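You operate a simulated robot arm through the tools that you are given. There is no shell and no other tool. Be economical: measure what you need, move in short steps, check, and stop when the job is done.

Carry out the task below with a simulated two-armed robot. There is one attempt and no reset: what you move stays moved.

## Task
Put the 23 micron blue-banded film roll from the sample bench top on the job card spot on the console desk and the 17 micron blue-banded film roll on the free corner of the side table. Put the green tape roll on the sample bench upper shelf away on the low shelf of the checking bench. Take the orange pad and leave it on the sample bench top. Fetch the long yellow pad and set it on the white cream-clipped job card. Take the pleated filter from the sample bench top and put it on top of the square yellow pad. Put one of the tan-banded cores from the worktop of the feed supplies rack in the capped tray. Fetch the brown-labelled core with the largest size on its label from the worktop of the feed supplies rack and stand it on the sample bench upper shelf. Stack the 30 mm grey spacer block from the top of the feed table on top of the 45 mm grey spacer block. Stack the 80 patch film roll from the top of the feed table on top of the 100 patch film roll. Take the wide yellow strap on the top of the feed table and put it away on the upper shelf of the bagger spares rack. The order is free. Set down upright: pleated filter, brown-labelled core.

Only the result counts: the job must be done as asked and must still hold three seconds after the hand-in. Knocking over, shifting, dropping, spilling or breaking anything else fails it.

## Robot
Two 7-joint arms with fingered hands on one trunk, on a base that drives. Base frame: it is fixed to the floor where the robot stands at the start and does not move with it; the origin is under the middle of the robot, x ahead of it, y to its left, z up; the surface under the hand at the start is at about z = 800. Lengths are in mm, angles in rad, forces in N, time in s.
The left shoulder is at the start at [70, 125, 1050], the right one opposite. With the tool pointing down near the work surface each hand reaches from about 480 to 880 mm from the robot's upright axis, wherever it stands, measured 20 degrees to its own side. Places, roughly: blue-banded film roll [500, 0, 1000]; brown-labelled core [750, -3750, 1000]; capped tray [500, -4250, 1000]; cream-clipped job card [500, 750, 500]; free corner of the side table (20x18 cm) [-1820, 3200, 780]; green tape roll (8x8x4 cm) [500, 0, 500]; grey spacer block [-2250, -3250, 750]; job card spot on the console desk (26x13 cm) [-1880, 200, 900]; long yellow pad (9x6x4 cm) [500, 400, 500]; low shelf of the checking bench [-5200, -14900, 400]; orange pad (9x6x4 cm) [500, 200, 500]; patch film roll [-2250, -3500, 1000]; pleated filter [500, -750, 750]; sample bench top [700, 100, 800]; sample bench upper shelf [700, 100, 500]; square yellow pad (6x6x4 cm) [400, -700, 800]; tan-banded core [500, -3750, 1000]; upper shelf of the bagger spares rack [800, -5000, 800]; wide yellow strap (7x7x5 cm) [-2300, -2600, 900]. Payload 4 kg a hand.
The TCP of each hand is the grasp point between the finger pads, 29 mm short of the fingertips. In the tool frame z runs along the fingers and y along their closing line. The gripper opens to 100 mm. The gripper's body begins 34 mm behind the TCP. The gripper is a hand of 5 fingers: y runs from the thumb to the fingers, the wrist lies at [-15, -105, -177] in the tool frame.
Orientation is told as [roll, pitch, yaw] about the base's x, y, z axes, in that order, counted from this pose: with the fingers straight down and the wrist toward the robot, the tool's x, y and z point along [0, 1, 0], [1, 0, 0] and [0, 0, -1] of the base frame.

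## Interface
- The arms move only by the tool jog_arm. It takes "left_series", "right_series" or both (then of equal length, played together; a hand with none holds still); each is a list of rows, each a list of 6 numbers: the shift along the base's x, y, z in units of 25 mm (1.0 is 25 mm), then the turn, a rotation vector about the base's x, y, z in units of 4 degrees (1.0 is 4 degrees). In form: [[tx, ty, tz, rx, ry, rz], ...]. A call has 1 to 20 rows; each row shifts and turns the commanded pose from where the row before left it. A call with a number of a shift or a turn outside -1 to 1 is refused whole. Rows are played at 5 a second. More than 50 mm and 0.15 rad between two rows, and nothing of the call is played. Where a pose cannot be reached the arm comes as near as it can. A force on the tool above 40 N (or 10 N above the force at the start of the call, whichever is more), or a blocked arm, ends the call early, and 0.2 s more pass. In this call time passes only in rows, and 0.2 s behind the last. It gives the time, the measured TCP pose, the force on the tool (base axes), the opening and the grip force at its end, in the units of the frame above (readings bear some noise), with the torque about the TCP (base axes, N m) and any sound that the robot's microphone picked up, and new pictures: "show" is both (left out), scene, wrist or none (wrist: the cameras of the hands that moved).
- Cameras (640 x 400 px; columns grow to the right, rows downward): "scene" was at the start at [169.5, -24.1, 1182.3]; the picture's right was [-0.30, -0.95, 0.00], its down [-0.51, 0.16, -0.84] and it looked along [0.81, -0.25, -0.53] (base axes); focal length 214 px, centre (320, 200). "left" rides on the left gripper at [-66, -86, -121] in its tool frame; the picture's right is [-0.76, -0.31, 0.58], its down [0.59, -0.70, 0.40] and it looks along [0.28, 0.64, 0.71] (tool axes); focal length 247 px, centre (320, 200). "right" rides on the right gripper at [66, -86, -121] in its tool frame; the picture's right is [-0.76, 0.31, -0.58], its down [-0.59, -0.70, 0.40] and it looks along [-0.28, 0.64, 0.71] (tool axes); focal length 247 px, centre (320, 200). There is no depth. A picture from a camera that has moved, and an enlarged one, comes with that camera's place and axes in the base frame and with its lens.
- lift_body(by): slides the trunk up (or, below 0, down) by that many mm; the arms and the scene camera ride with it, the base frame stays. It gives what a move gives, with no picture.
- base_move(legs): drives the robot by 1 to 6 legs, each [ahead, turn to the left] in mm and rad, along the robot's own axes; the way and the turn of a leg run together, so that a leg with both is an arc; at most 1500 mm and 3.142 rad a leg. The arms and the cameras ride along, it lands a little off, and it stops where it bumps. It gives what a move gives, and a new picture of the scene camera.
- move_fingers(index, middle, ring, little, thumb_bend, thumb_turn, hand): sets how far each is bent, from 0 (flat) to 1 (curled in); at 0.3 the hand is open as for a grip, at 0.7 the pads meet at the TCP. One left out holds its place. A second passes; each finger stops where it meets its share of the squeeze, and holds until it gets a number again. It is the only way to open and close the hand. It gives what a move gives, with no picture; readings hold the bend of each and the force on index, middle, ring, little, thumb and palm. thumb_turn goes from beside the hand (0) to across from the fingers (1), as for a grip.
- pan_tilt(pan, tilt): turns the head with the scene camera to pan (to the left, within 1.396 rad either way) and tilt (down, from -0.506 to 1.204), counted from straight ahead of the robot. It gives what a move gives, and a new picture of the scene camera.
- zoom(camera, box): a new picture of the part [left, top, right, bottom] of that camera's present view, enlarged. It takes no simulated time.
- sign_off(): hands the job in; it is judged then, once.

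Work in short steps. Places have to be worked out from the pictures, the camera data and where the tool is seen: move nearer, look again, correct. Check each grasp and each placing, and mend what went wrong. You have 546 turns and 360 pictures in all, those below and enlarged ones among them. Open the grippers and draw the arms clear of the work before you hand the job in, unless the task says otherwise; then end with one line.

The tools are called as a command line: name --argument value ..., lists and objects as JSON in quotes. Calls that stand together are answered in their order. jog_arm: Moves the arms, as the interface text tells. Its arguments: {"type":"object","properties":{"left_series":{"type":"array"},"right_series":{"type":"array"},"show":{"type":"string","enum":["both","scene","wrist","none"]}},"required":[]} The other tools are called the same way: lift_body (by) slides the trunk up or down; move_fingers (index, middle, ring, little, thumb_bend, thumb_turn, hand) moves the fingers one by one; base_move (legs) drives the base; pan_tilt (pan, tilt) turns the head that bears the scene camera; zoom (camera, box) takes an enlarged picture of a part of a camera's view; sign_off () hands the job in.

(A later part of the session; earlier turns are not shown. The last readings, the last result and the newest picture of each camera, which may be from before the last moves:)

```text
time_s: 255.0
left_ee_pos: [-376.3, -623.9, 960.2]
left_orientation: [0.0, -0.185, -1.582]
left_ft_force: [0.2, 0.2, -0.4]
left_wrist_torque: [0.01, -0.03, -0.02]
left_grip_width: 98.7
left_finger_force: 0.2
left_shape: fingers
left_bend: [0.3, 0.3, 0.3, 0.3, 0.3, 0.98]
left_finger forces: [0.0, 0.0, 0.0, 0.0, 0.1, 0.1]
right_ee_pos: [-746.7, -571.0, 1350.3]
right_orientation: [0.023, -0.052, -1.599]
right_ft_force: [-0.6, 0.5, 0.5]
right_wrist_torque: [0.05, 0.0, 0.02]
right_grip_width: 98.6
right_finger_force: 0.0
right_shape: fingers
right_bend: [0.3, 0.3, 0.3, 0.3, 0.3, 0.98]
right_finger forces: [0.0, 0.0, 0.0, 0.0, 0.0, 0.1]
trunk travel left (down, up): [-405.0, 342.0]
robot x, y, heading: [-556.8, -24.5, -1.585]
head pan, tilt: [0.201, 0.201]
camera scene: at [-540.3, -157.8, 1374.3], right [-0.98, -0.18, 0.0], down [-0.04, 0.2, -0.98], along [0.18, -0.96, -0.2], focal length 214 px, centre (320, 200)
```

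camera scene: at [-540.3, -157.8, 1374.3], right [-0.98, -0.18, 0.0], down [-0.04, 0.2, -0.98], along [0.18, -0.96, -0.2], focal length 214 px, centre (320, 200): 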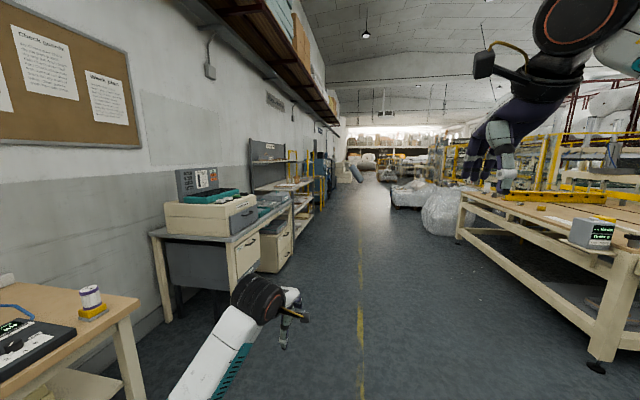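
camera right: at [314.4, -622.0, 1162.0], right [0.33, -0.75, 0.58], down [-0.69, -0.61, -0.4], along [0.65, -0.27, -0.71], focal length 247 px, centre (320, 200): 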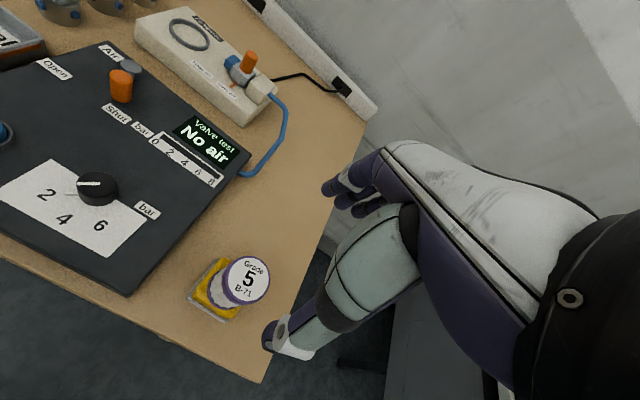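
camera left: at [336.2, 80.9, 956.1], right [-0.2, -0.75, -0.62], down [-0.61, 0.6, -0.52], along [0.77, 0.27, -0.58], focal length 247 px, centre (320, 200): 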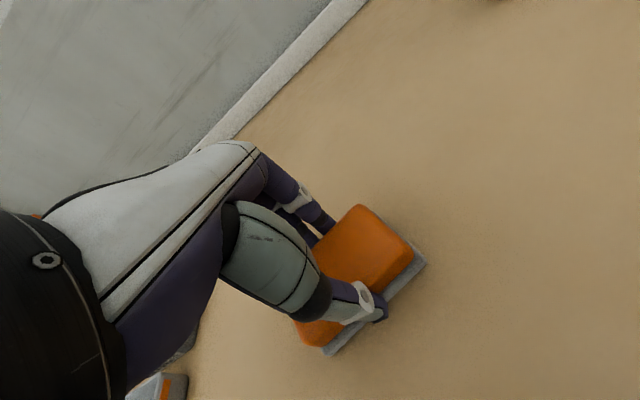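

The aisle is clear along x ≈ -550. I drive 3.2 m down it.

base_move --legs '[[1500, 0.01], [1500, 0], [200, 0]]'

pan_tilt --pan 0.8 --tilt 0.3

```text
time_s: 270.8
left_ee_pos: [-380.6, -3847.9, 960.9]
left_orientation: [0.001, -0.185, -1.583]
left_ft_force: [0.2, -0.9, -0.4]
left_wrist_torque: [0.03, 0.03, 0.0]
left_grip_width: 98.2
left_finger_force: 0.1
left_shape: fingers
left_bend: [0.3, 0.3, 0.3, 0.3, 0.3, 0.98]
left_finger forces: [0.0, 0.0, 0.0, 0.0, 0.0, 0.1]
right_ee_pos: [-751.3, -3796.3, 1348.5]
right_orientation: [0.021, -0.053, -1.6]
right_ft_force: [0.1, -0.6, 0.2]
right_wrist_torque: [0.02, 0.02, -0.02]
right_grip_width: 98.5
right_finger_force: 0.0
right_shape: fingers
right_bend: [0.3, 0.3, 0.3, 0.3, 0.3, 0.98]
right_finger forces: [0.0, 0.1, 0.1, 0.1, 0.0, 0.1]
trunk travel left (down, up): [-405.0, 342.0]
robot x, y, heading: [-557.5, -3247.2, -1.585]
head pan, tilt: [0.201, 0.201]
camera scene: at [-543.8, -3383.5, 1374.2], right [-0.98, -0.18, 0.0], down [-0.04, 0.2, -0.98], along [0.18, -0.96, -0.2], focal length 214 px, centre (320, 200)
```

scene: 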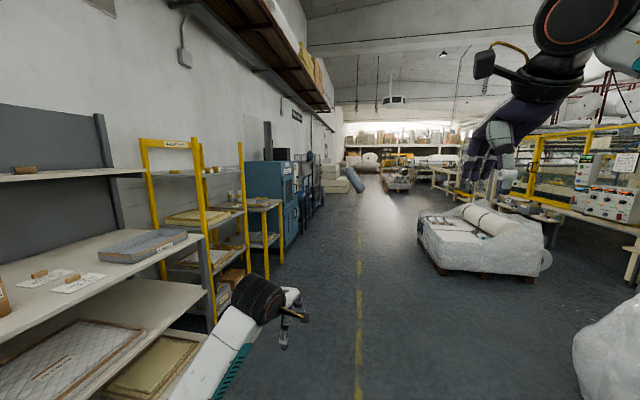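

```text
time_s: 271.8
left_ee_pos: [-380.8, -3848.2, 961.7]
left_orientation: [-0.001, -0.186, -1.582]
left_ft_force: [0.6, -0.6, 0.2]
left_wrist_torque: [0.01, -0.01, 0.02]
left_grip_width: 98.3
left_finger_force: 0.1
left_shape: fingers
left_bend: [0.3, 0.3, 0.3, 0.3, 0.3, 0.98]
left_finger forces: [0.0, 0.0, 0.0, 0.0, 0.1, 0.0]
right_ee_pos: [-751.3, -3795.0, 1350.3]
right_orientation: [0.021, -0.053, -1.599]
right_ft_force: [0.4, -0.5, 0.0]
right_wrist_torque: [0.0, 0.0, -0.01]
right_grip_width: 98.6
right_finger_force: 0.1
right_shape: fingers
right_bend: [0.3, 0.3, 0.3, 0.3, 0.3, 0.98]
right_finger forces: [0.0, 0.0, 0.1, 0.1, 0.0, 0.1]
trunk travel left (down, up): [-405.0, 342.0]
robot x, y, heading: [-558.4, -3248.7, -1.589]
head pan, tilt: [0.799, 0.3]
camera scene: at [-495.0, -3357.0, 1365.1], right [-0.71, -0.7, 0.0], down [-0.21, 0.21, -0.96], along [0.67, -0.68, -0.3], focal length 214 px, centre (320, 200)
```

scene: 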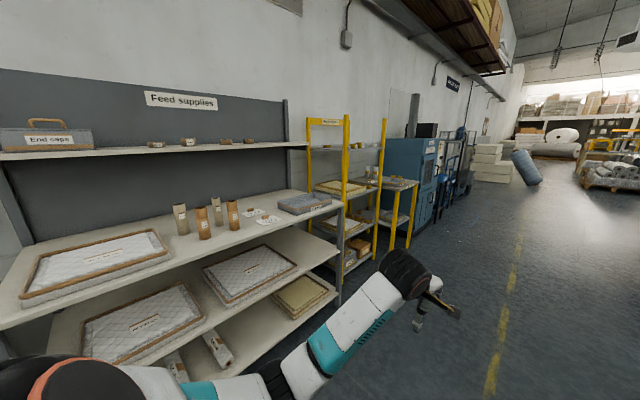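

The feed supplies rack stands on the left with four cores and a grey tray on its worktop. I drive on 600 mm and turn to face it.

base_move --legs '[[600, 0], [0, 1.59]]'

pan_tilt --pan 0 --tilt 0.35

```text
time_s: 279.2
left_ee_pos: [30.3, -3660.3, 962.0]
left_orientation: [0.0, -0.185, 0.008]
left_ft_force: [-0.5, -0.4, -0.1]
left_wrist_torque: [0.0, 0.05, -0.03]
left_grip_width: 98.5
left_finger_force: 0.2
left_shape: fingers
left_bend: [0.3, 0.3, 0.3, 0.3, 0.3, 0.98]
left_finger forces: [0.0, 0.0, 0.1, 0.1, 0.1, 0.0]
right_ee_pos: [-13.9, -4031.2, 1350.2]
right_orientation: [0.024, -0.053, -0.007]
right_ft_force: [0.0, 1.7, -0.4]
right_wrist_torque: [0.0, -0.01, -0.02]
right_grip_width: 98.7
right_finger_force: 0.1
right_shape: fingers
right_bend: [0.3, 0.3, 0.3, 0.3, 0.3, 0.98]
right_finger forces: [0.0, 0.0, 0.0, 0.1, 0.1, 0.0]
trunk travel left (down, up): [-405.0, 342.0]
robot x, y, heading: [-564.5, -3848.0, 0.005]
head pan, tilt: [0.799, 0.3]
camera scene: at [-456.4, -3780.6, 1365.0], right [0.72, -0.69, 0.0], down [-0.21, -0.21, -0.96], along [0.66, 0.69, -0.3], focal length 214 px, centre (320, 200)
```

scene: 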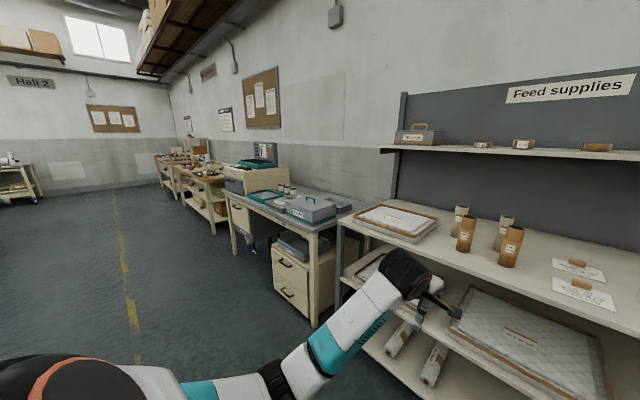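

```text
time_s: 280.3
left_ee_pos: [30.0, -3658.2, 961.5]
left_orientation: [0.0, -0.186, 0.012]
left_ft_force: [-0.2, 0.6, 0.3]
left_wrist_torque: [0.0, -0.01, 0.01]
left_grip_width: 98.4
left_finger_force: 0.1
left_shape: fingers
left_bend: [0.3, 0.3, 0.3, 0.3, 0.3, 0.98]
left_finger forces: [0.1, 0.0, 0.0, 0.0, 0.0, 0.0]
right_ee_pos: [-14.1, -4029.7, 1350.7]
right_orientation: [0.023, -0.054, -0.006]
right_ft_force: [0.8, -0.5, 0.0]
right_wrist_torque: [-0.01, -0.01, 0.01]
right_grip_width: 99.0
right_finger_force: 0.1
right_shape: fingers
right_bend: [0.3, 0.3, 0.3, 0.3, 0.3, 0.98]
right_finger forces: [0.0, 0.0, 0.0, 0.1, 0.1, 0.0]
trunk travel left (down, up): [-405.0, 342.0]
robot x, y, heading: [-569.3, -3846.3, 0.003]
head pan, tilt: [0.0, 0.351]
camera scene: at [-428.0, -3847.4, 1360.3], right [0.01, -1.0, 0.0], down [-0.34, 0.0, -0.94], along [0.94, 0.01, -0.34], focal length 214 px, centre (320, 200)
```

scene: 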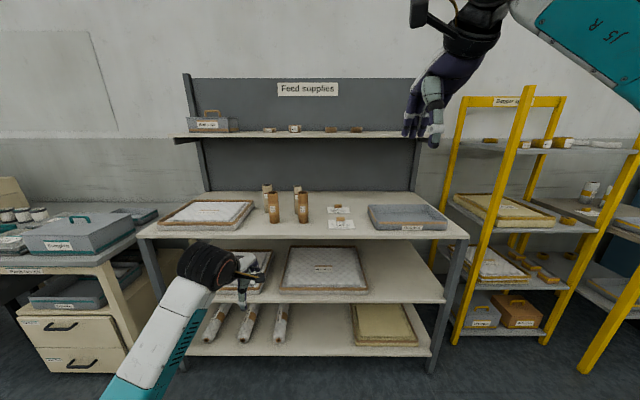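

zoom --camera "scene" --box '[240, 160, 460, 250]'

```text
2.91 times, centred on (350, 205) of scene
camera zoom: at [-428.0, -3847.4, 1360.3], right [0.01, -1.0, 0.0], down [-0.34, 0.0, -0.94], along [0.94, 0.01, -0.34], focal length 624 px, centre (233, 186)
```

zoom: 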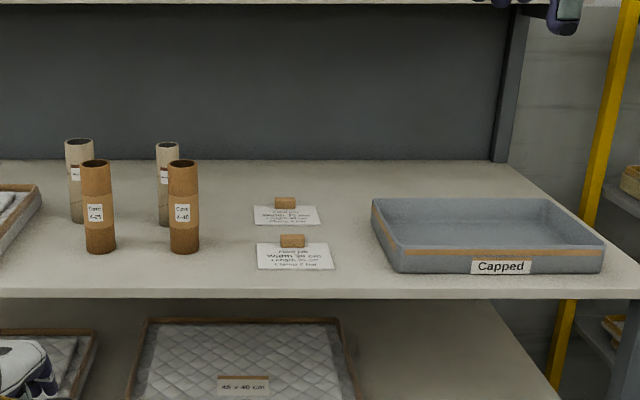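

zoom --camera "scene" --box '[255, 175, 315, 230]'

```text
7.27 times, centred on (285, 202) of scene
camera zoom: at [-428.0, -3847.4, 1360.3], right [0.01, -1.0, 0.0], down [-0.34, 0.0, -0.94], along [0.94, 0.01, -0.34], focal length 1560 px, centre (574, 182)
```

zoom: 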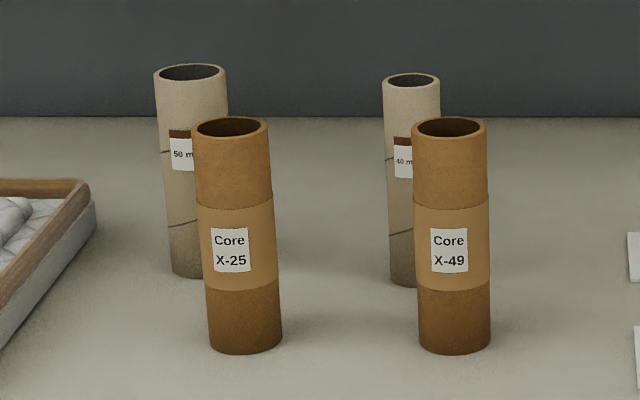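

Back-left brown-labelled core reads 50 mm, back-right 40 mm; the tan-banded ones are X-25 and X-49. Worktop z ≈ 900; X-49 ≈[534,-3753], 50 mm core ≈[647,-3555], tray ≈[550,-4245]. I position the robot for the right hand on X-49.

base_move --legs '[[0, 0.443], [364, 0], [0, -0.446]]'

jog_arm --right_series '[[0, 0.5, -1, 0, 0.1, 0], [0, 0.5, -1, 0, 0.1, 0], [0, 0.5, -1, 0, 0.1, 0], [0, 0.5, -1, 0, 0.1, 0], [0, 0.5, -1, 0, 0.1, 0], [0, 0.5, -1, 0, 0.1, 0], [0, 0.5, -1, 0, 0.1, 0], [0, 0, -1, 0, 0, 0]]' --show "both"

```text
time_s: 285.3
left_ee_pos: [353.5, -3502.5, 961.2]
left_orientation: [0.0, -0.185, 0.012]
left_ft_force: [-0.6, -0.2, -1.4]
left_wrist_torque: [-0.02, -0.01, 0.0]
left_grip_width: 98.2
left_finger_force: 0.1
left_shape: fingers
left_bend: [0.3, 0.3, 0.3, 0.3, 0.3, 0.98]
left_finger forces: [0.0, 0.0, 0.0, 0.0, 0.1, 0.1]
right_ee_pos: [308.4, -3874.1, 1350.4]
right_orientation: [0.024, -0.052, -0.008]
right_ft_force: [0.4, 0.4, -0.4]
right_wrist_torque: [0.0, 0.0, 0.03]
right_grip_width: 98.9
right_finger_force: 0.0
right_shape: fingers
right_bend: [0.3, 0.3, 0.3, 0.3, 0.3, 0.98]
right_finger forces: [0.0, 0.1, 0.0, 0.0, 0.0, 0.0]
trunk travel left (down, up): [-405.0, 342.0]
robot x, y, heading: [-239.9, -3695.4, 0.003]
head pan, tilt: [0.0, 0.351]
camera scene: at [-104.7, -3691.1, 1360.3], right [0.0, -1.0, 0.0], down [-0.34, 0.0, -0.94], along [0.94, 0.0, -0.34], focal length 214 px, centre (320, 200)
```

scene: 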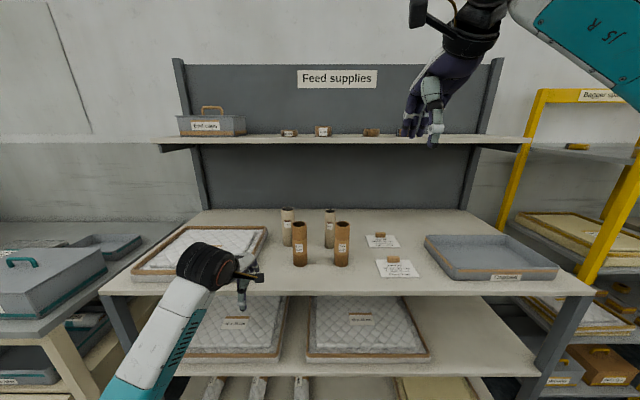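

```text
time_s: 287.1
left_ee_pos: [354.0, -3501.9, 959.9]
left_orientation: [-0.001, -0.186, 0.011]
left_ft_force: [0.0, 0.1, -0.3]
left_wrist_torque: [0.03, 0.0, -0.03]
left_grip_width: 98.3
left_finger_force: 0.0
left_shape: fingers
left_bend: [0.3, 0.3, 0.3, 0.3, 0.3, 0.98]
left_finger forces: [0.0, 0.0, 0.0, 0.0, 0.0, 0.0]
right_ee_pos: [309.4, -3785.4, 1148.1]
right_orientation: [0.024, -0.004, -0.005]
right_ft_force: [0.5, -0.5, 0.0]
right_wrist_torque: [0.01, 0.02, 0.0]
right_grip_width: 98.7
right_finger_force: 0.1
right_shape: fingers
right_bend: [0.3, 0.3, 0.3, 0.3, 0.3, 0.98]
right_finger forces: [0.0, 0.0, 0.0, 0.0, 0.0, 0.0]
trunk travel left (down, up): [-405.0, 342.0]
robot x, y, heading: [-242.4, -3694.9, 0.007]
head pan, tilt: [0.0, 0.351]
camera scene: at [-104.4, -3691.0, 1360.3], right [0.0, -1.0, 0.0], down [-0.34, 0.0, -0.94], along [0.94, 0.0, -0.34], focal length 214 px, centre (320, 200)
camera right: at [223.4, -3721.7, 1271.4], right [0.3, -0.77, 0.56], down [-0.71, -0.57, -0.41], along [0.64, -0.27, -0.72], focal length 247 px, centre (320, 200)
```

scene: 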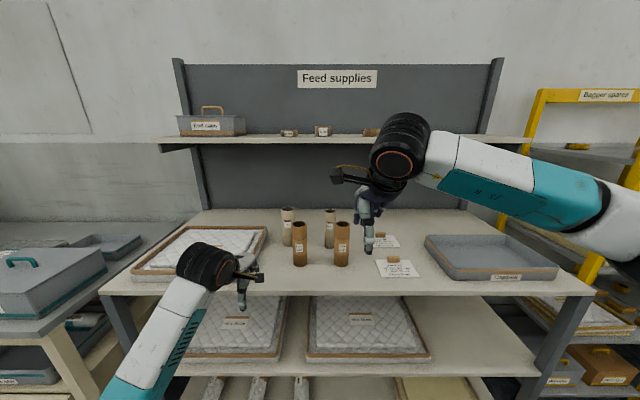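
right: 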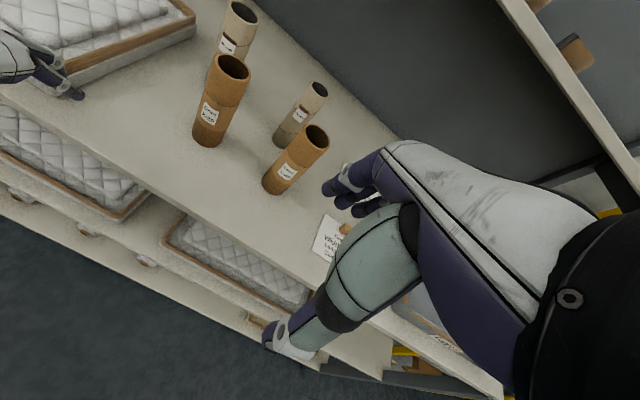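

X-49 is at about [521,-3763], top 1050. The upper shelf is just above, so I approach with a 15° forward tilt at z ≈ 1075.

jog_arm --right_series '[[0.9, 0.09, -0.33, 0, -0.42, 0], [0.9, 0.09, -0.33, 0, -0.42, 0], [0.9, 0.09, -0.33, 0, -0.42, 0], [0.9, 0.09, -0.33, 0, -0.42, 0], [0.9, 0.09, -0.33, 0, -0.42, 0], [0.9, 0.09, -0.33, 0, -0.42, 0], [0.9, 0.09, -0.33, 0, -0.42, 0], [0.9, 0.09, -0.33, 0, -0.42, 0], [0.9, 0.09, -0.33, 0, -0.42, 0]]' --show "both"

```text
time_s: 289.1
left_ee_pos: [353.6, -3502.1, 960.5]
left_orientation: [-0.001, -0.184, 0.011]
left_ft_force: [0.5, 0.0, 0.3]
left_wrist_torque: [-0.01, -0.01, 0.01]
left_grip_width: 98.2
left_finger_force: 0.1
left_shape: fingers
left_bend: [0.3, 0.3, 0.3, 0.3, 0.3, 0.98]
left_finger forces: [0.1, 0.0, 0.0, 0.1, 0.0, 0.0]
right_ee_pos: [513.7, -3764.1, 1076.4]
right_orientation: [0.025, -0.267, -0.006]
right_ft_force: [-0.7, 0.3, -0.5]
right_wrist_torque: [0.01, 0.01, 0.0]
right_grip_width: 98.5
right_finger_force: 0.0
right_shape: fingers
right_bend: [0.3, 0.3, 0.3, 0.3, 0.3, 0.98]
right_finger forces: [0.0, 0.1, 0.1, 0.1, 0.0, 0.0]
trunk travel left (down, up): [-405.0, 342.0]
robot x, y, heading: [-242.1, -3693.5, 0.005]
head pan, tilt: [0.0, 0.351]
camera scene: at [-104.1, -3690.3, 1360.2], right [0.0, -1.0, 0.0], down [-0.34, 0.0, -0.94], along [0.94, 0.0, -0.34], focal length 214 px, centre (320, 200)
camera right: at [398.8, -3701.7, 1171.9], right [0.14, -0.77, 0.62], down [-0.57, -0.58, -0.58], along [0.81, -0.27, -0.52], focal length 247 px, centre (320, 200)
```

scene: 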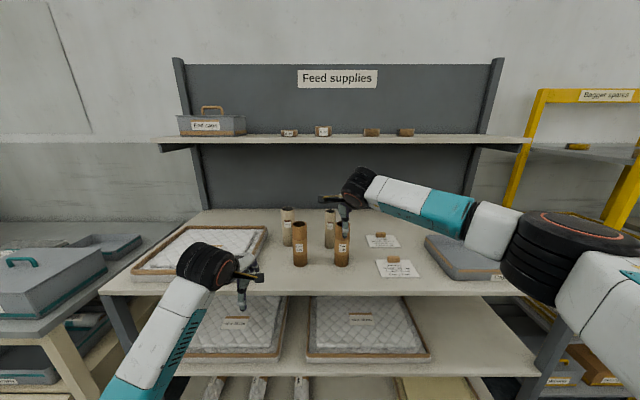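
right: 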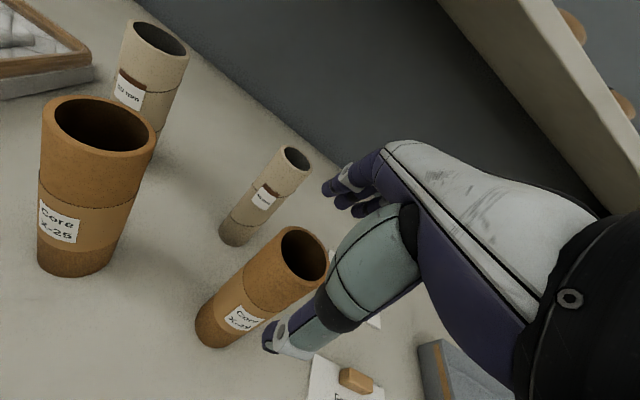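

Aligned. I descend 55 mm and close on X-49.

jog_arm --right_series '[[0.05, 0, -0.75, 0, 0, 0], [0.05, 0, -0.75, 0, 0, 0], [0, 0, -0.75, 0, 0, 0]]' --show "wrist"

move_fingers --hand "right" --index 0.75 --middle 0.75 --ring 0.75 --little 0.75 --thumb_bend 0.75

```text
time_s: 289.9
left_ee_pos: [353.6, -3502.7, 961.0]
left_orientation: [0.0, -0.185, 0.011]
left_ft_force: [0.1, 0.7, -0.2]
left_wrist_torque: [0.02, 0.02, 0.0]
left_grip_width: 98.3
left_finger_force: 0.1
left_shape: fingers
left_bend: [0.3, 0.3, 0.3, 0.3, 0.3, 0.98]
left_finger forces: [0.1, 0.0, 0.0, 0.0, 0.1, 0.0]
right_ee_pos: [514.5, -3766.7, 1020.1]
right_orientation: [0.025, -0.268, -0.006]
right_ft_force: [0.7, -0.8, 0.4]
right_wrist_torque: [0.01, 0.02, 0.0]
right_grip_width: 98.7
right_finger_force: 0.5
right_shape: fingers
right_bend: [0.3, 0.3, 0.3, 0.3, 0.3, 0.98]
right_finger forces: [0.5, 0.0, 0.1, 0.1, 0.0, 0.0]
trunk travel left (down, up): [-405.0, 342.0]
robot x, y, heading: [-241.2, -3694.7, 0.0]
head pan, tilt: [0.0, 0.351]
camera right: at [399.3, -3702.2, 1116.0], right [0.14, -0.77, 0.62], down [-0.57, -0.58, -0.58], along [0.81, -0.27, -0.52], focal length 247 px, centre (320, 200)
```

right: 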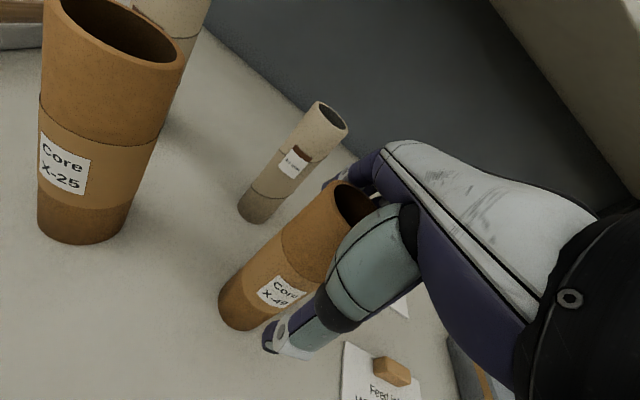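

```text
time_s: 290.9
left_ee_pos: [353.0, -3503.0, 961.3]
left_orientation: [0.0, -0.183, 0.011]
left_ft_force: [0.0, 0.3, 0.3]
left_wrist_torque: [0.0, 0.01, -0.03]
left_grip_width: 98.5
left_finger_force: 0.2
left_shape: fingers
left_bend: [0.3, 0.3, 0.3, 0.3, 0.3, 0.98]
left_finger forces: [0.0, 0.0, 0.0, 0.0, 0.0, 0.1]
right_ee_pos: [514.0, -3765.2, 1019.9]
right_orientation: [0.024, -0.269, -0.006]
right_ft_force: [0.6, 0.1, 2.4]
right_wrist_torque: [-0.03, -0.08, -0.01]
right_grip_width: 40.8
right_finger_force: 15.5
right_shape: fingers
right_bend: [0.56, 0.61, 0.75, 0.75, 0.59, 0.96]
right_finger forces: [8.7, 6.4, 0.2, 0.0, 15.3, 0.1]
trunk travel left (down, up): [-405.0, 342.0]
robot x, y, heading: [-241.6, -3694.1, 0.005]
head pan, tilt: [0.0, 0.351]
```

Gripped. I lift it, then drive out, shift right 440 mm and come back in to the tray.

jog_arm --right_series '[[0, 0, 0.5, 0, 0, 0], [0, 0, 0.9, 0, 0, 0], [0, 0, 0.9, 0, 0, 0], [0, 0, 0.6, 0, 0, 0]]' --show "scene"

base_move --legs '[[-330, 0], [0, -1.576], [440, 0], [0, 1.571]]'

```text
time_s: 291.9
left_ee_pos: [353.3, -3503.4, 960.2]
left_orientation: [0.001, -0.185, 0.012]
left_ft_force: [0.4, 0.1, -0.3]
left_wrist_torque: [0.02, -0.01, -0.04]
left_grip_width: 98.5
left_finger_force: 0.0
left_shape: fingers
left_bend: [0.3, 0.3, 0.3, 0.3, 0.3, 0.98]
left_finger forces: [0.0, 0.0, 0.0, 0.0, 0.0, 0.0]
right_ee_pos: [514.6, -3767.5, 1092.4]
right_orientation: [0.025, -0.268, -0.008]
right_ft_force: [0.4, 0.1, -1.4]
right_wrist_torque: [-0.03, 0.02, 0.02]
right_grip_width: 40.6
right_finger_force: 14.5
right_shape: fingers
right_bend: [0.56, 0.62, 0.75, 0.75, 0.59, 0.96]
right_finger forces: [8.3, 5.8, 0.0, 0.0, 15.3, 0.1]
trunk travel left (down, up): [-405.0, 342.0]
robot x, y, heading: [-240.8, -3691.2, 0.008]
head pan, tilt: [0.0, 0.351]
camera scene: at [-104.6, -3690.6, 1360.3], right [0.0, -1.0, 0.0], down [-0.34, 0.0, -0.94], along [0.94, 0.0, -0.34], focal length 214 px, centre (320, 200)
```

scene: 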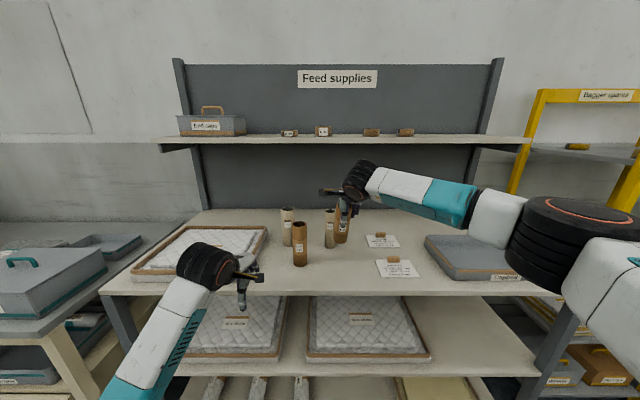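

```text
time_s: 304.2
left_ee_pos: [15.9, -3953.2, 960.4]
left_orientation: [0.0, -0.186, -0.017]
left_ft_force: [0.3, -0.2, -0.1]
left_wrist_torque: [0.04, 0.02, 0.01]
left_grip_width: 98.5
left_finger_force: 0.1
left_shape: fingers
left_bend: [0.3, 0.3, 0.3, 0.3, 0.3, 0.98]
left_finger forces: [0.1, 0.0, 0.0, 0.0, 0.1, 0.1]
right_ee_pos: [168.7, -4221.4, 1092.4]
right_orientation: [0.024, -0.266, -0.035]
right_ft_force: [0.0, 0.2, -0.3]
right_wrist_torque: [0.03, -0.01, 0.01]
right_grip_width: 39.4
right_finger_force: 13.5
right_shape: fingers
right_bend: [0.56, 0.62, 0.75, 0.75, 0.59, 0.96]
right_finger forces: [7.4, 5.9, 0.1, 0.0, 13.6, 0.0]
trunk travel left (down, up): [-405.0, 342.0]
robot x, y, heading: [-583.7, -4125.7, -0.026]
head pan, tilt: [0.0, 0.351]
camera scene: at [-447.6, -4127.1, 1360.3], right [-0.02, -1.0, 0.0], down [-0.34, 0.01, -0.94], along [0.94, -0.02, -0.34], focal length 214 px, centre (320, 200)
```

scene: 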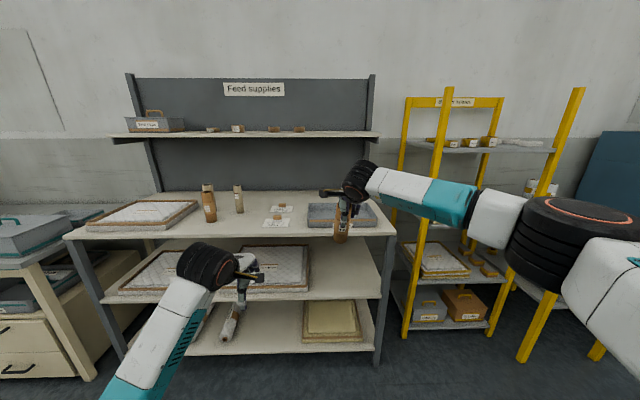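

Core held. Tray centre ≈[545,-4255]. I drive in 360 mm.

base_move --legs '[[360, 0]]'

zoom --camera "right" --box '[0, 0, 640, 400]'

```text
time_s: 306.6
left_ee_pos: [380.1, -3956.2, 961.1]
left_orientation: [0.002, -0.187, -0.009]
left_ft_force: [0.4, 0.2, -0.6]
left_wrist_torque: [0.0, 0.08, -0.01]
left_grip_width: 98.3
left_finger_force: 0.1
left_shape: fingers
left_bend: [0.3, 0.3, 0.3, 0.3, 0.3, 0.98]
left_finger forces: [0.1, 0.0, 0.0, 0.1, 0.1, 0.0]
right_ee_pos: [534.5, -4222.7, 1091.1]
right_orientation: [0.024, -0.267, -0.032]
right_ft_force: [0.7, 0.1, -1.3]
right_wrist_torque: [0.01, 0.01, 0.01]
right_grip_width: 39.3
right_finger_force: 13.1
right_shape: fingers
right_bend: [0.56, 0.62, 0.75, 0.75, 0.59, 0.96]
right_finger forces: [7.4, 5.8, 0.0, 0.0, 13.7, 0.0]
trunk travel left (down, up): [-405.0, 342.0]
robot x, y, heading: [-223.2, -4133.2, -0.018]
head pan, tilt: [0.0, 0.351]
camera scene: at [-83.2, -4133.7, 1360.2], right [-0.02, -1.0, 0.0], down [-0.34, 0.01, -0.94], along [0.94, -0.02, -0.34], focal length 214 px, centre (320, 200)
```

scene: 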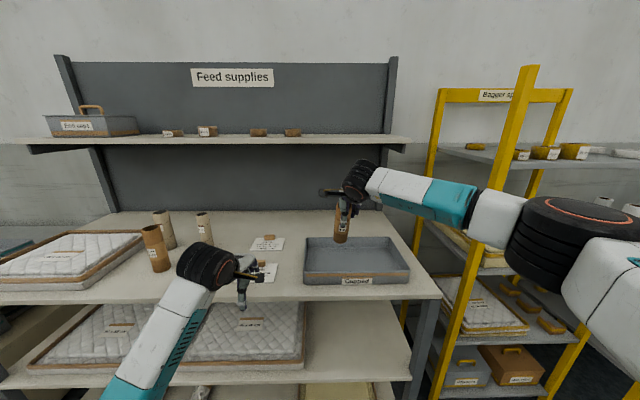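

```text
1.00 times, centred on (320, 200) of right (not enlarged: the box is as wide or as high as the picture)
camera zoom: at [420.9, -4157.0, 1187.7], right [0.13, -0.77, 0.62], down [-0.59, -0.56, -0.58], along [0.8, -0.29, -0.52], focal length 247 px, centre (320, 200)
```

zoom: 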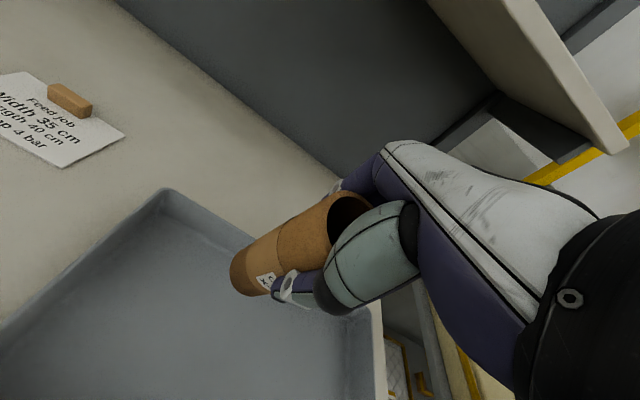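

Core is inside the tray's outline (x 470–625, y -4410..-4095). I lower it.

jog_arm --right_series '[[0.1, -0.5, -0.8, 0, 0, 0], [0, -0.3, -0.8, 0, 0, 0], [0, 0, -0.6, 0, 0, 0], [0, 0, -0.15, 0, 0, 0]]' --show "wrist"

jog_arm --right_series '[[0, 0, -0.12, 0, 0, 0]]' --show "none"

```text
time_s: 307.6
left_ee_pos: [377.9, -3955.1, 960.7]
left_orientation: [0.0, -0.184, -0.011]
left_ft_force: [0.9, 0.3, -0.2]
left_wrist_torque: [0.01, 0.0, 0.0]
left_grip_width: 98.4
left_finger_force: 0.0
left_shape: fingers
left_bend: [0.3, 0.3, 0.3, 0.3, 0.3, 0.98]
left_finger forces: [0.0, 0.0, 0.0, 0.1, 0.1, 0.0]
right_ee_pos: [535.3, -4240.8, 1032.2]
right_orientation: [0.023, -0.268, -0.029]
right_ft_force: [-0.8, 0.3, -1.3]
right_wrist_torque: [0.04, 0.0, 0.03]
right_grip_width: 39.3
right_finger_force: 13.4
right_shape: fingers
right_bend: [0.56, 0.62, 0.75, 0.75, 0.59, 0.96]
right_finger forces: [7.4, 5.9, 0.0, 0.1, 13.7, 0.1]
trunk travel left (down, up): [-405.0, 342.0]
robot x, y, heading: [-218.5, -4135.5, -0.014]
head pan, tilt: [0.0, 0.351]
camera right: at [422.5, -4174.8, 1128.1], right [0.13, -0.77, 0.62], down [-0.58, -0.56, -0.58], along [0.8, -0.29, -0.52], focal length 247 px, centre (320, 200)
```

right: 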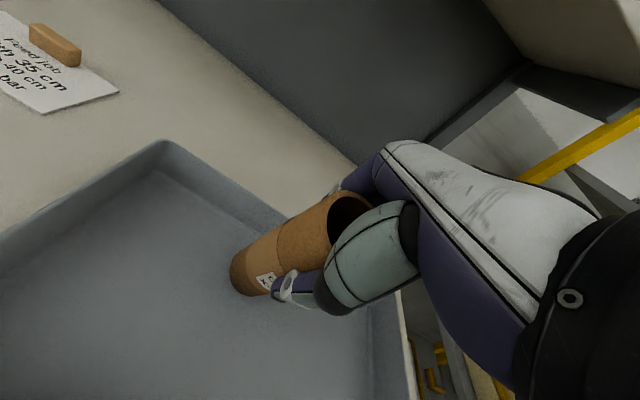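

```text
time_s: 308.0
left_ee_pos: [378.4, -3955.4, 960.2]
left_orientation: [0.0, -0.186, -0.011]
left_ft_force: [0.2, 0.3, -0.3]
left_wrist_torque: [0.0, 0.01, -0.02]
left_grip_width: 98.2
left_finger_force: 0.1
left_shape: fingers
left_bend: [0.3, 0.3, 0.3, 0.3, 0.3, 0.98]
left_finger forces: [0.0, 0.0, 0.1, 0.0, 0.0, 0.1]
right_ee_pos: [536.6, -4241.5, 1028.8]
right_orientation: [0.025, -0.266, -0.027]
right_ft_force: [-0.6, -0.6, 0.5]
right_wrist_torque: [0.0, 0.01, 0.0]
right_grip_width: 39.2
right_finger_force: 13.7
right_shape: fingers
right_bend: [0.56, 0.62, 0.75, 0.75, 0.59, 0.96]
right_finger forces: [7.4, 5.8, 0.0, 0.0, 13.6, 0.0]
trunk travel left (down, up): [-405.0, 342.0]
robot x, y, heading: [-223.5, -4136.0, -0.021]
head pan, tilt: [0.0, 0.351]
```

Force just begins to change; a little lower still.

jog_arm --right_series '[[0, 0, -0.1, 0, 0, 0]]' --show "none"

```text
time_s: 308.4
left_ee_pos: [377.2, -3956.8, 960.6]
left_orientation: [0.001, -0.184, -0.012]
left_ft_force: [0.2, -0.6, -0.7]
left_wrist_torque: [-0.01, -0.02, -0.04]
left_grip_width: 98.4
left_finger_force: 0.0
left_shape: fingers
left_bend: [0.3, 0.3, 0.3, 0.3, 0.3, 0.98]
left_finger forces: [0.0, 0.0, 0.0, 0.0, 0.1, 0.0]
right_ee_pos: [536.0, -4242.7, 1028.1]
right_orientation: [0.024, -0.267, -0.027]
right_ft_force: [0.3, -0.8, -0.2]
right_wrist_torque: [0.0, 0.0, 0.04]
right_grip_width: 39.6
right_finger_force: 14.0
right_shape: fingers
right_bend: [0.56, 0.62, 0.75, 0.75, 0.59, 0.96]
right_finger forces: [7.4, 5.8, 0.1, 0.0, 13.7, 0.0]
trunk travel left (down, up): [-405.0, 342.0]
robot x, y, heading: [-221.8, -4133.1, -0.022]
head pan, tilt: [0.0, 0.351]
```

jog_arm --right_series '[[0, 0, -0.12, 0, 0, 0]]' --show "none"

```text
time_s: 308.8
left_ee_pos: [378.0, -3956.1, 960.7]
left_orientation: [0.0, -0.185, -0.011]
left_ft_force: [0.0, -0.6, 0.6]
left_wrist_torque: [0.04, 0.01, -0.02]
left_grip_width: 98.5
left_finger_force: 0.0
left_shape: fingers
left_bend: [0.3, 0.3, 0.3, 0.3, 0.3, 0.98]
left_finger forces: [0.1, 0.1, 0.0, 0.0, 0.0, 0.0]
right_ee_pos: [535.9, -4242.9, 1024.8]
right_orientation: [0.025, -0.267, -0.027]
right_ft_force: [0.7, -0.4, 0.5]
right_wrist_torque: [0.01, 0.01, -0.01]
right_grip_width: 39.5
right_finger_force: 13.2
right_shape: fingers
right_bend: [0.56, 0.62, 0.75, 0.75, 0.59, 0.96]
right_finger forces: [7.4, 6.0, 0.1, 0.0, 13.6, 0.0]
trunk travel left (down, up): [-405.0, 342.0]
robot x, y, heading: [-221.0, -4133.1, -0.019]
head pan, tilt: [0.0, 0.351]
```

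jog_arm --right_series '[[0, 0, -0.1, 0, 0, 0]]' --show "wrist"

```text
time_s: 309.2
left_ee_pos: [377.5, -3954.8, 961.3]
left_orientation: [0.0, -0.188, -0.011]
left_ft_force: [0.3, 0.0, 0.4]
left_wrist_torque: [0.0, 0.04, 0.03]
left_grip_width: 98.5
left_finger_force: 0.1
left_shape: fingers
left_bend: [0.3, 0.3, 0.3, 0.3, 0.3, 0.98]
left_finger forces: [0.0, 0.0, 0.0, 0.1, 0.0, 0.0]
right_ee_pos: [535.5, -4243.5, 1025.0]
right_orientation: [0.025, -0.269, -0.029]
right_ft_force: [0.3, 0.2, 5.9]
right_wrist_torque: [0.01, -0.02, 0.0]
right_grip_width: 39.4
right_finger_force: 14.5
right_shape: fingers
right_bend: [0.56, 0.62, 0.75, 0.75, 0.59, 0.96]
right_finger forces: [8.3, 6.5, 0.1, 0.1, 13.9, 0.1]
trunk travel left (down, up): [-405.0, 342.0]
robot x, y, heading: [-223.9, -4131.4, -0.012]
head pan, tilt: [0.0, 0.351]
camera right: at [422.1, -4176.5, 1120.1], right [0.12, -0.77, 0.62], down [-0.58, -0.56, -0.59], along [0.8, -0.29, -0.52], focal length 247 px, centre (320, 200)
```

right: 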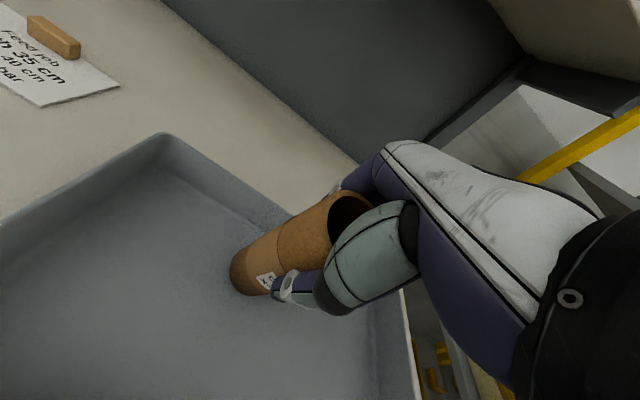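

Contact at +5.9 N. I open the hand and lift away up and slightly back.

move_fingers --hand "right" --index 0.3 --middle 0.3 --ring 0.3 --little 0.3 --thumb_bend 0.3

jog_arm --right_series '[[0, 0, 0.7, 0, 0, 0], [0, 0, 0.8, 0, 0, 0], [0, 0, 0.8, 0, 0, 0], [-1, 0, 0, 0, 0, 0], [-1, 0, 0, 0, 0, 0], [-1, 0, 0, 0, 0, 0], [-1, 0, 0, 0, 0, 0]]' --show "scene"

```text
time_s: 310.2
left_ee_pos: [378.2, -3955.5, 960.6]
left_orientation: [0.001, -0.187, -0.011]
left_ft_force: [0.3, 1.1, 1.0]
left_wrist_torque: [0.02, -0.02, 0.01]
left_grip_width: 98.4
left_finger_force: 0.1
left_shape: fingers
left_bend: [0.3, 0.3, 0.3, 0.3, 0.3, 0.98]
left_finger forces: [0.0, 0.1, 0.0, 0.1, 0.1, 0.0]
right_ee_pos: [535.9, -4243.3, 1021.4]
right_orientation: [0.025, -0.265, -0.03]
right_ft_force: [-0.4, 0.1, -0.9]
right_wrist_torque: [-0.02, 0.04, 0.02]
right_grip_width: 98.4
right_finger_force: 0.0
right_shape: fingers
right_bend: [0.3, 0.3, 0.3, 0.3, 0.3, 0.97]
right_finger forces: [0.0, 0.1, 0.0, 0.0, 0.1, 0.0]
trunk travel left (down, up): [-405.0, 342.0]
robot x, y, heading: [-219.7, -4134.0, -0.017]
head pan, tilt: [0.0, 0.351]
```

```text
time_s: 311.8
left_ee_pos: [377.9, -3957.1, 960.6]
left_orientation: [0.002, -0.186, -0.009]
left_ft_force: [0.1, -0.7, 0.4]
left_wrist_torque: [-0.01, 0.05, -0.03]
left_grip_width: 98.5
left_finger_force: 0.0
left_shape: fingers
left_bend: [0.3, 0.3, 0.3, 0.3, 0.3, 0.98]
left_finger forces: [0.0, 0.0, 0.1, 0.0, 0.0, 0.1]
right_ee_pos: [434.4, -4244.2, 1079.8]
right_orientation: [0.025, -0.269, -0.028]
right_ft_force: [0.3, 1.0, 0.1]
right_wrist_torque: [0.01, -0.01, -0.01]
right_grip_width: 98.3
right_finger_force: 0.1
right_shape: fingers
right_bend: [0.3, 0.3, 0.3, 0.3, 0.3, 0.98]
right_finger forces: [0.1, 0.0, 0.0, 0.0, 0.0, 0.1]
trunk travel left (down, up): [-405.0, 342.0]
robot x, y, heading: [-218.9, -4133.7, -0.016]
head pan, tilt: [0.0, 0.351]
camera scene: at [-84.5, -4133.9, 1360.4], right [-0.02, -1.0, 0.0], down [-0.34, 0.01, -0.94], along [0.94, -0.02, -0.34], focal length 214 px, centre (320, 200)
```

scene: 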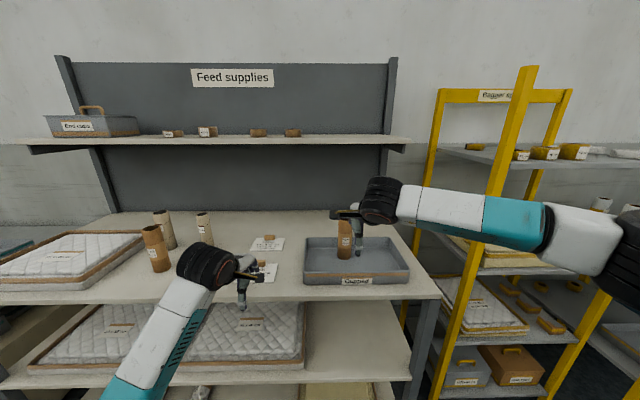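

X-49 stands in the capped tray. Now to the feed table: I back away, turn around and look.

base_move --legs '[[-500, 0], [0, 1.6]]'

pan_tilt --pan 0.9 --tilt 0.4

```text
time_s: 318.7
left_ee_pos: [-917.7, -3529.8, 960.9]
left_orientation: [0.001, -0.185, 1.577]
left_ft_force: [0.5, -0.5, 0.4]
left_wrist_torque: [-0.02, 0.02, -0.01]
left_grip_width: 98.5
left_finger_force: 0.0
left_shape: fingers
left_bend: [0.3, 0.3, 0.3, 0.3, 0.3, 0.98]
left_finger forces: [0.0, 0.0, 0.0, 0.0, 0.0, 0.1]
right_ee_pos: [-630.8, -3465.9, 1079.4]
right_orientation: [0.023, -0.266, 1.56]
right_ft_force: [0.1, 0.8, 0.0]
right_wrist_torque: [0.01, -0.02, 0.01]
right_grip_width: 98.3
right_finger_force: 0.2
right_shape: fingers
right_bend: [0.3, 0.3, 0.3, 0.3, 0.3, 0.98]
right_finger forces: [0.0, 0.0, 0.0, 0.0, 0.0, 0.0]
trunk travel left (down, up): [-405.0, 342.0]
robot x, y, heading: [-733.1, -4125.0, 1.57]
head pan, tilt: [0.0, 0.351]
camera scene: at [-729.6, -3984.5, 1360.3], right [1.0, 0.0, 0.0], down [0.0, -0.34, -0.94], along [0.0, 0.94, -0.34], focal length 214 px, centre (320, 200)
```

scene: 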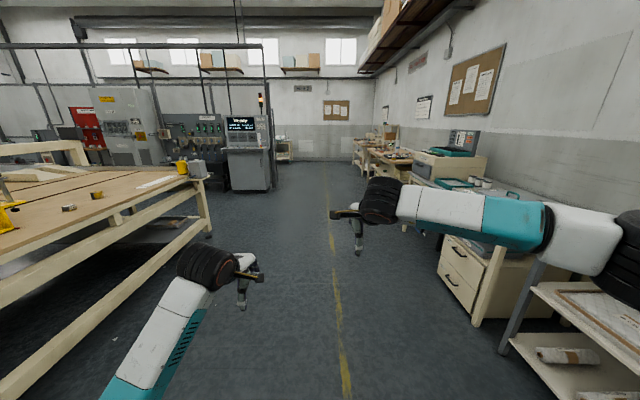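

```text
time_s: 319.9
left_ee_pos: [-917.2, -3530.5, 959.5]
left_orientation: [0.0, -0.184, 1.578]
left_ft_force: [0.1, -0.9, -0.6]
left_wrist_torque: [-0.04, -0.02, -0.01]
left_grip_width: 98.5
left_finger_force: 0.0
left_shape: fingers
left_bend: [0.3, 0.3, 0.3, 0.3, 0.3, 0.98]
left_finger forces: [0.1, 0.0, 0.0, 0.0, 0.1, 0.0]
right_ee_pos: [-630.4, -3467.8, 1078.6]
right_orientation: [0.026, -0.268, 1.559]
right_ft_force: [-0.6, -0.1, -0.2]
right_wrist_torque: [-0.02, 0.03, 0.05]
right_grip_width: 98.4
right_finger_force: 0.0
right_shape: fingers
right_bend: [0.3, 0.3, 0.3, 0.3, 0.3, 0.98]
right_finger forces: [0.0, 0.0, 0.0, 0.0, 0.1, 0.0]
trunk travel left (down, up): [-405.0, 342.0]
robot x, y, heading: [-727.2, -4126.4, 1.568]
head pan, tilt: [0.901, 0.4]
camera scene: at [-802.0, -4020.0, 1355.8], right [0.62, 0.78, 0.0], down [0.3, -0.24, -0.92], along [-0.72, 0.57, -0.39], focal length 214 px, centre (320, 200)
```

scene: 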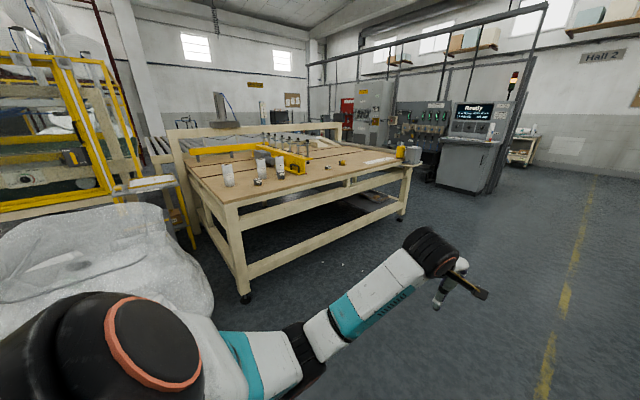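

zoom --camera "scene" --box '[190, 130, 430, 220]'

```text
2.67 times, centred on (310, 175) of scene
camera zoom: at [-802.0, -4020.0, 1355.8], right [0.62, 0.78, 0.0], down [0.3, -0.24, -0.92], along [-0.72, 0.57, -0.39], focal length 572 px, centre (347, 267)
```

zoom: 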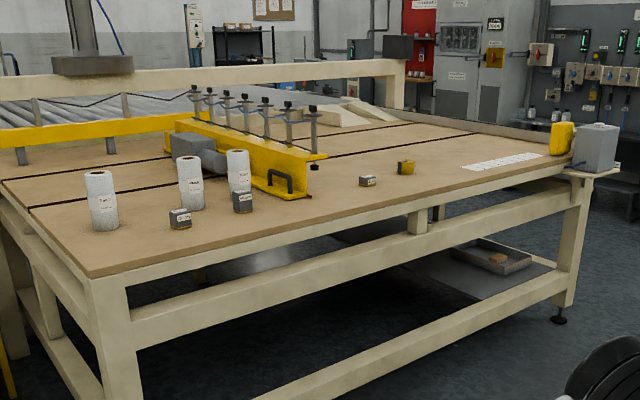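

I drive to face the table's aisle side at about (-1400,-3350).

base_move --legs '[[0, 0.75], [1010, 0], [0, 0.82]]'

pan_tilt --pan 0 --tilt 0.45

```text
time_s: 329.3
left_ee_pos: [-2005.9, -3532.1, 960.9]
left_orientation: [0.0, -0.186, 3.116]
left_ft_force: [0.1, 0.0, 0.1]
left_wrist_torque: [-0.01, 0.01, 0.02]
left_grip_width: 98.4
left_finger_force: 0.0
left_shape: fingers
left_bend: [0.3, 0.3, 0.3, 0.3, 0.3, 0.98]
left_finger forces: [0.0, 0.1, 0.1, 0.0, 0.0, 0.0]
right_ee_pos: [-2058.8, -3244.2, 1078.8]
right_orientation: [0.023, -0.268, 3.097]
right_ft_force: [0.4, -0.8, -0.7]
right_wrist_torque: [-0.01, -0.02, -0.02]
right_grip_width: 98.6
right_finger_force: 0.0
right_shape: fingers
right_bend: [0.3, 0.3, 0.3, 0.3, 0.3, 0.98]
right_finger forces: [0.0, 0.0, 0.0, 0.0, 0.1, 0.0]
trunk travel left (down, up): [-405.0, 342.0]
robot x, y, heading: [-1405.0, -3362.3, 3.109]
head pan, tilt: [0.901, 0.4]
camera scene: at [-1510.4, -3429.6, 1355.8], right [-0.76, 0.65, 0.0], down [0.25, 0.3, -0.92], along [-0.59, -0.7, -0.39], focal length 214 px, centre (320, 200)
```

scene: 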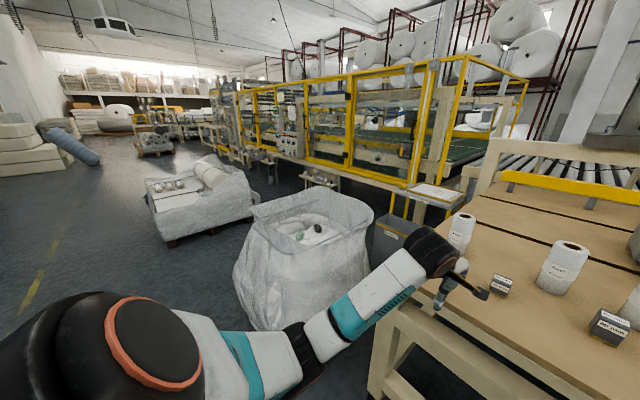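

```text
time_s: 330.5
left_ee_pos: [-2006.3, -3531.2, 960.9]
left_orientation: [-0.001, -0.186, 3.116]
left_ft_force: [0.1, -0.7, -0.2]
left_wrist_torque: [-0.01, 0.02, 0.0]
left_grip_width: 98.4
left_finger_force: 0.2
left_shape: fingers
left_bend: [0.3, 0.3, 0.3, 0.3, 0.3, 0.98]
left_finger forces: [0.0, 0.0, 0.0, 0.1, 0.0, 0.1]
right_ee_pos: [-2058.7, -3243.4, 1078.9]
right_orientation: [0.025, -0.266, 3.098]
right_ft_force: [0.2, -0.1, 0.7]
right_wrist_torque: [0.03, 0.01, -0.02]
right_grip_width: 98.4
right_finger_force: 0.1
right_shape: fingers
right_bend: [0.3, 0.3, 0.3, 0.3, 0.3, 0.98]
right_finger forces: [0.1, 0.1, 0.1, 0.0, 0.0, 0.0]
trunk travel left (down, up): [-405.0, 342.0]
robot x, y, heading: [-1403.8, -3366.2, 3.111]
head pan, tilt: [0.0, 0.45]
camera scene: at [-1542.4, -3355.8, 1351.1], right [0.03, 1.0, 0.0], down [0.44, -0.01, -0.9], along [-0.9, 0.03, -0.44], focal length 214 px, centre (320, 200)
```

scene: 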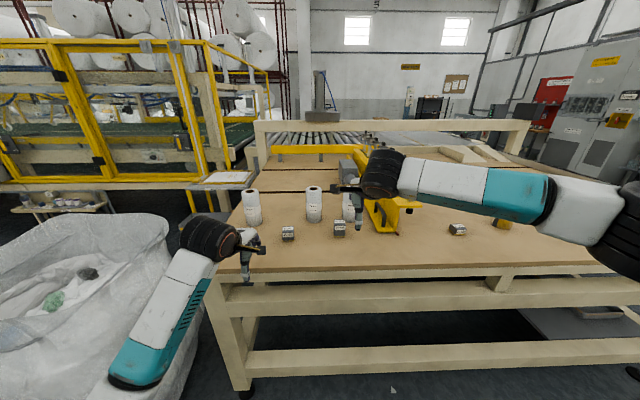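

zoom --camera "scene" --box '[230, 180, 370, 260]'

zoom --camera "scene" --box '[380, 190, 540, 270]'

```text
4.57 times, centred on (300, 220) of scene
camera zoom: at [-1542.4, -3355.8, 1351.1], right [0.03, 1.0, 0.0], down [0.44, -0.01, -0.9], along [-0.9, 0.03, -0.44], focal length 980 px, centre (411, 109)
```

zoom: 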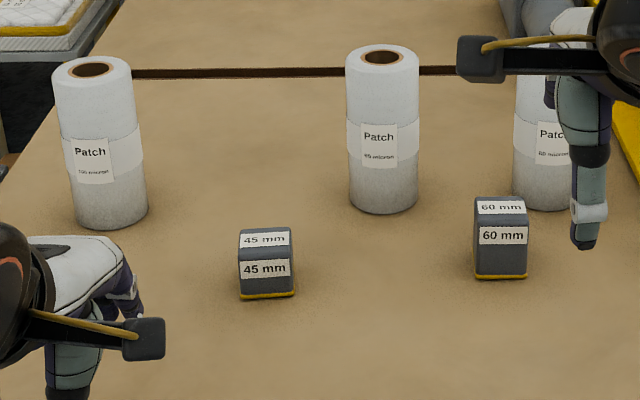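

```text
4.00 times, centred on (460, 230) of scene
camera zoom: at [-1542.4, -3355.8, 1351.1], right [0.03, 1.0, 0.0], down [0.44, -0.01, -0.9], along [-0.9, 0.03, -0.44], focal length 858 px, centre (-240, 80)
```

zoom: 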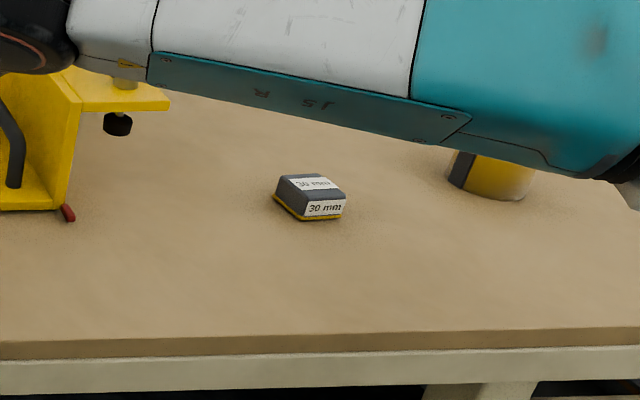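

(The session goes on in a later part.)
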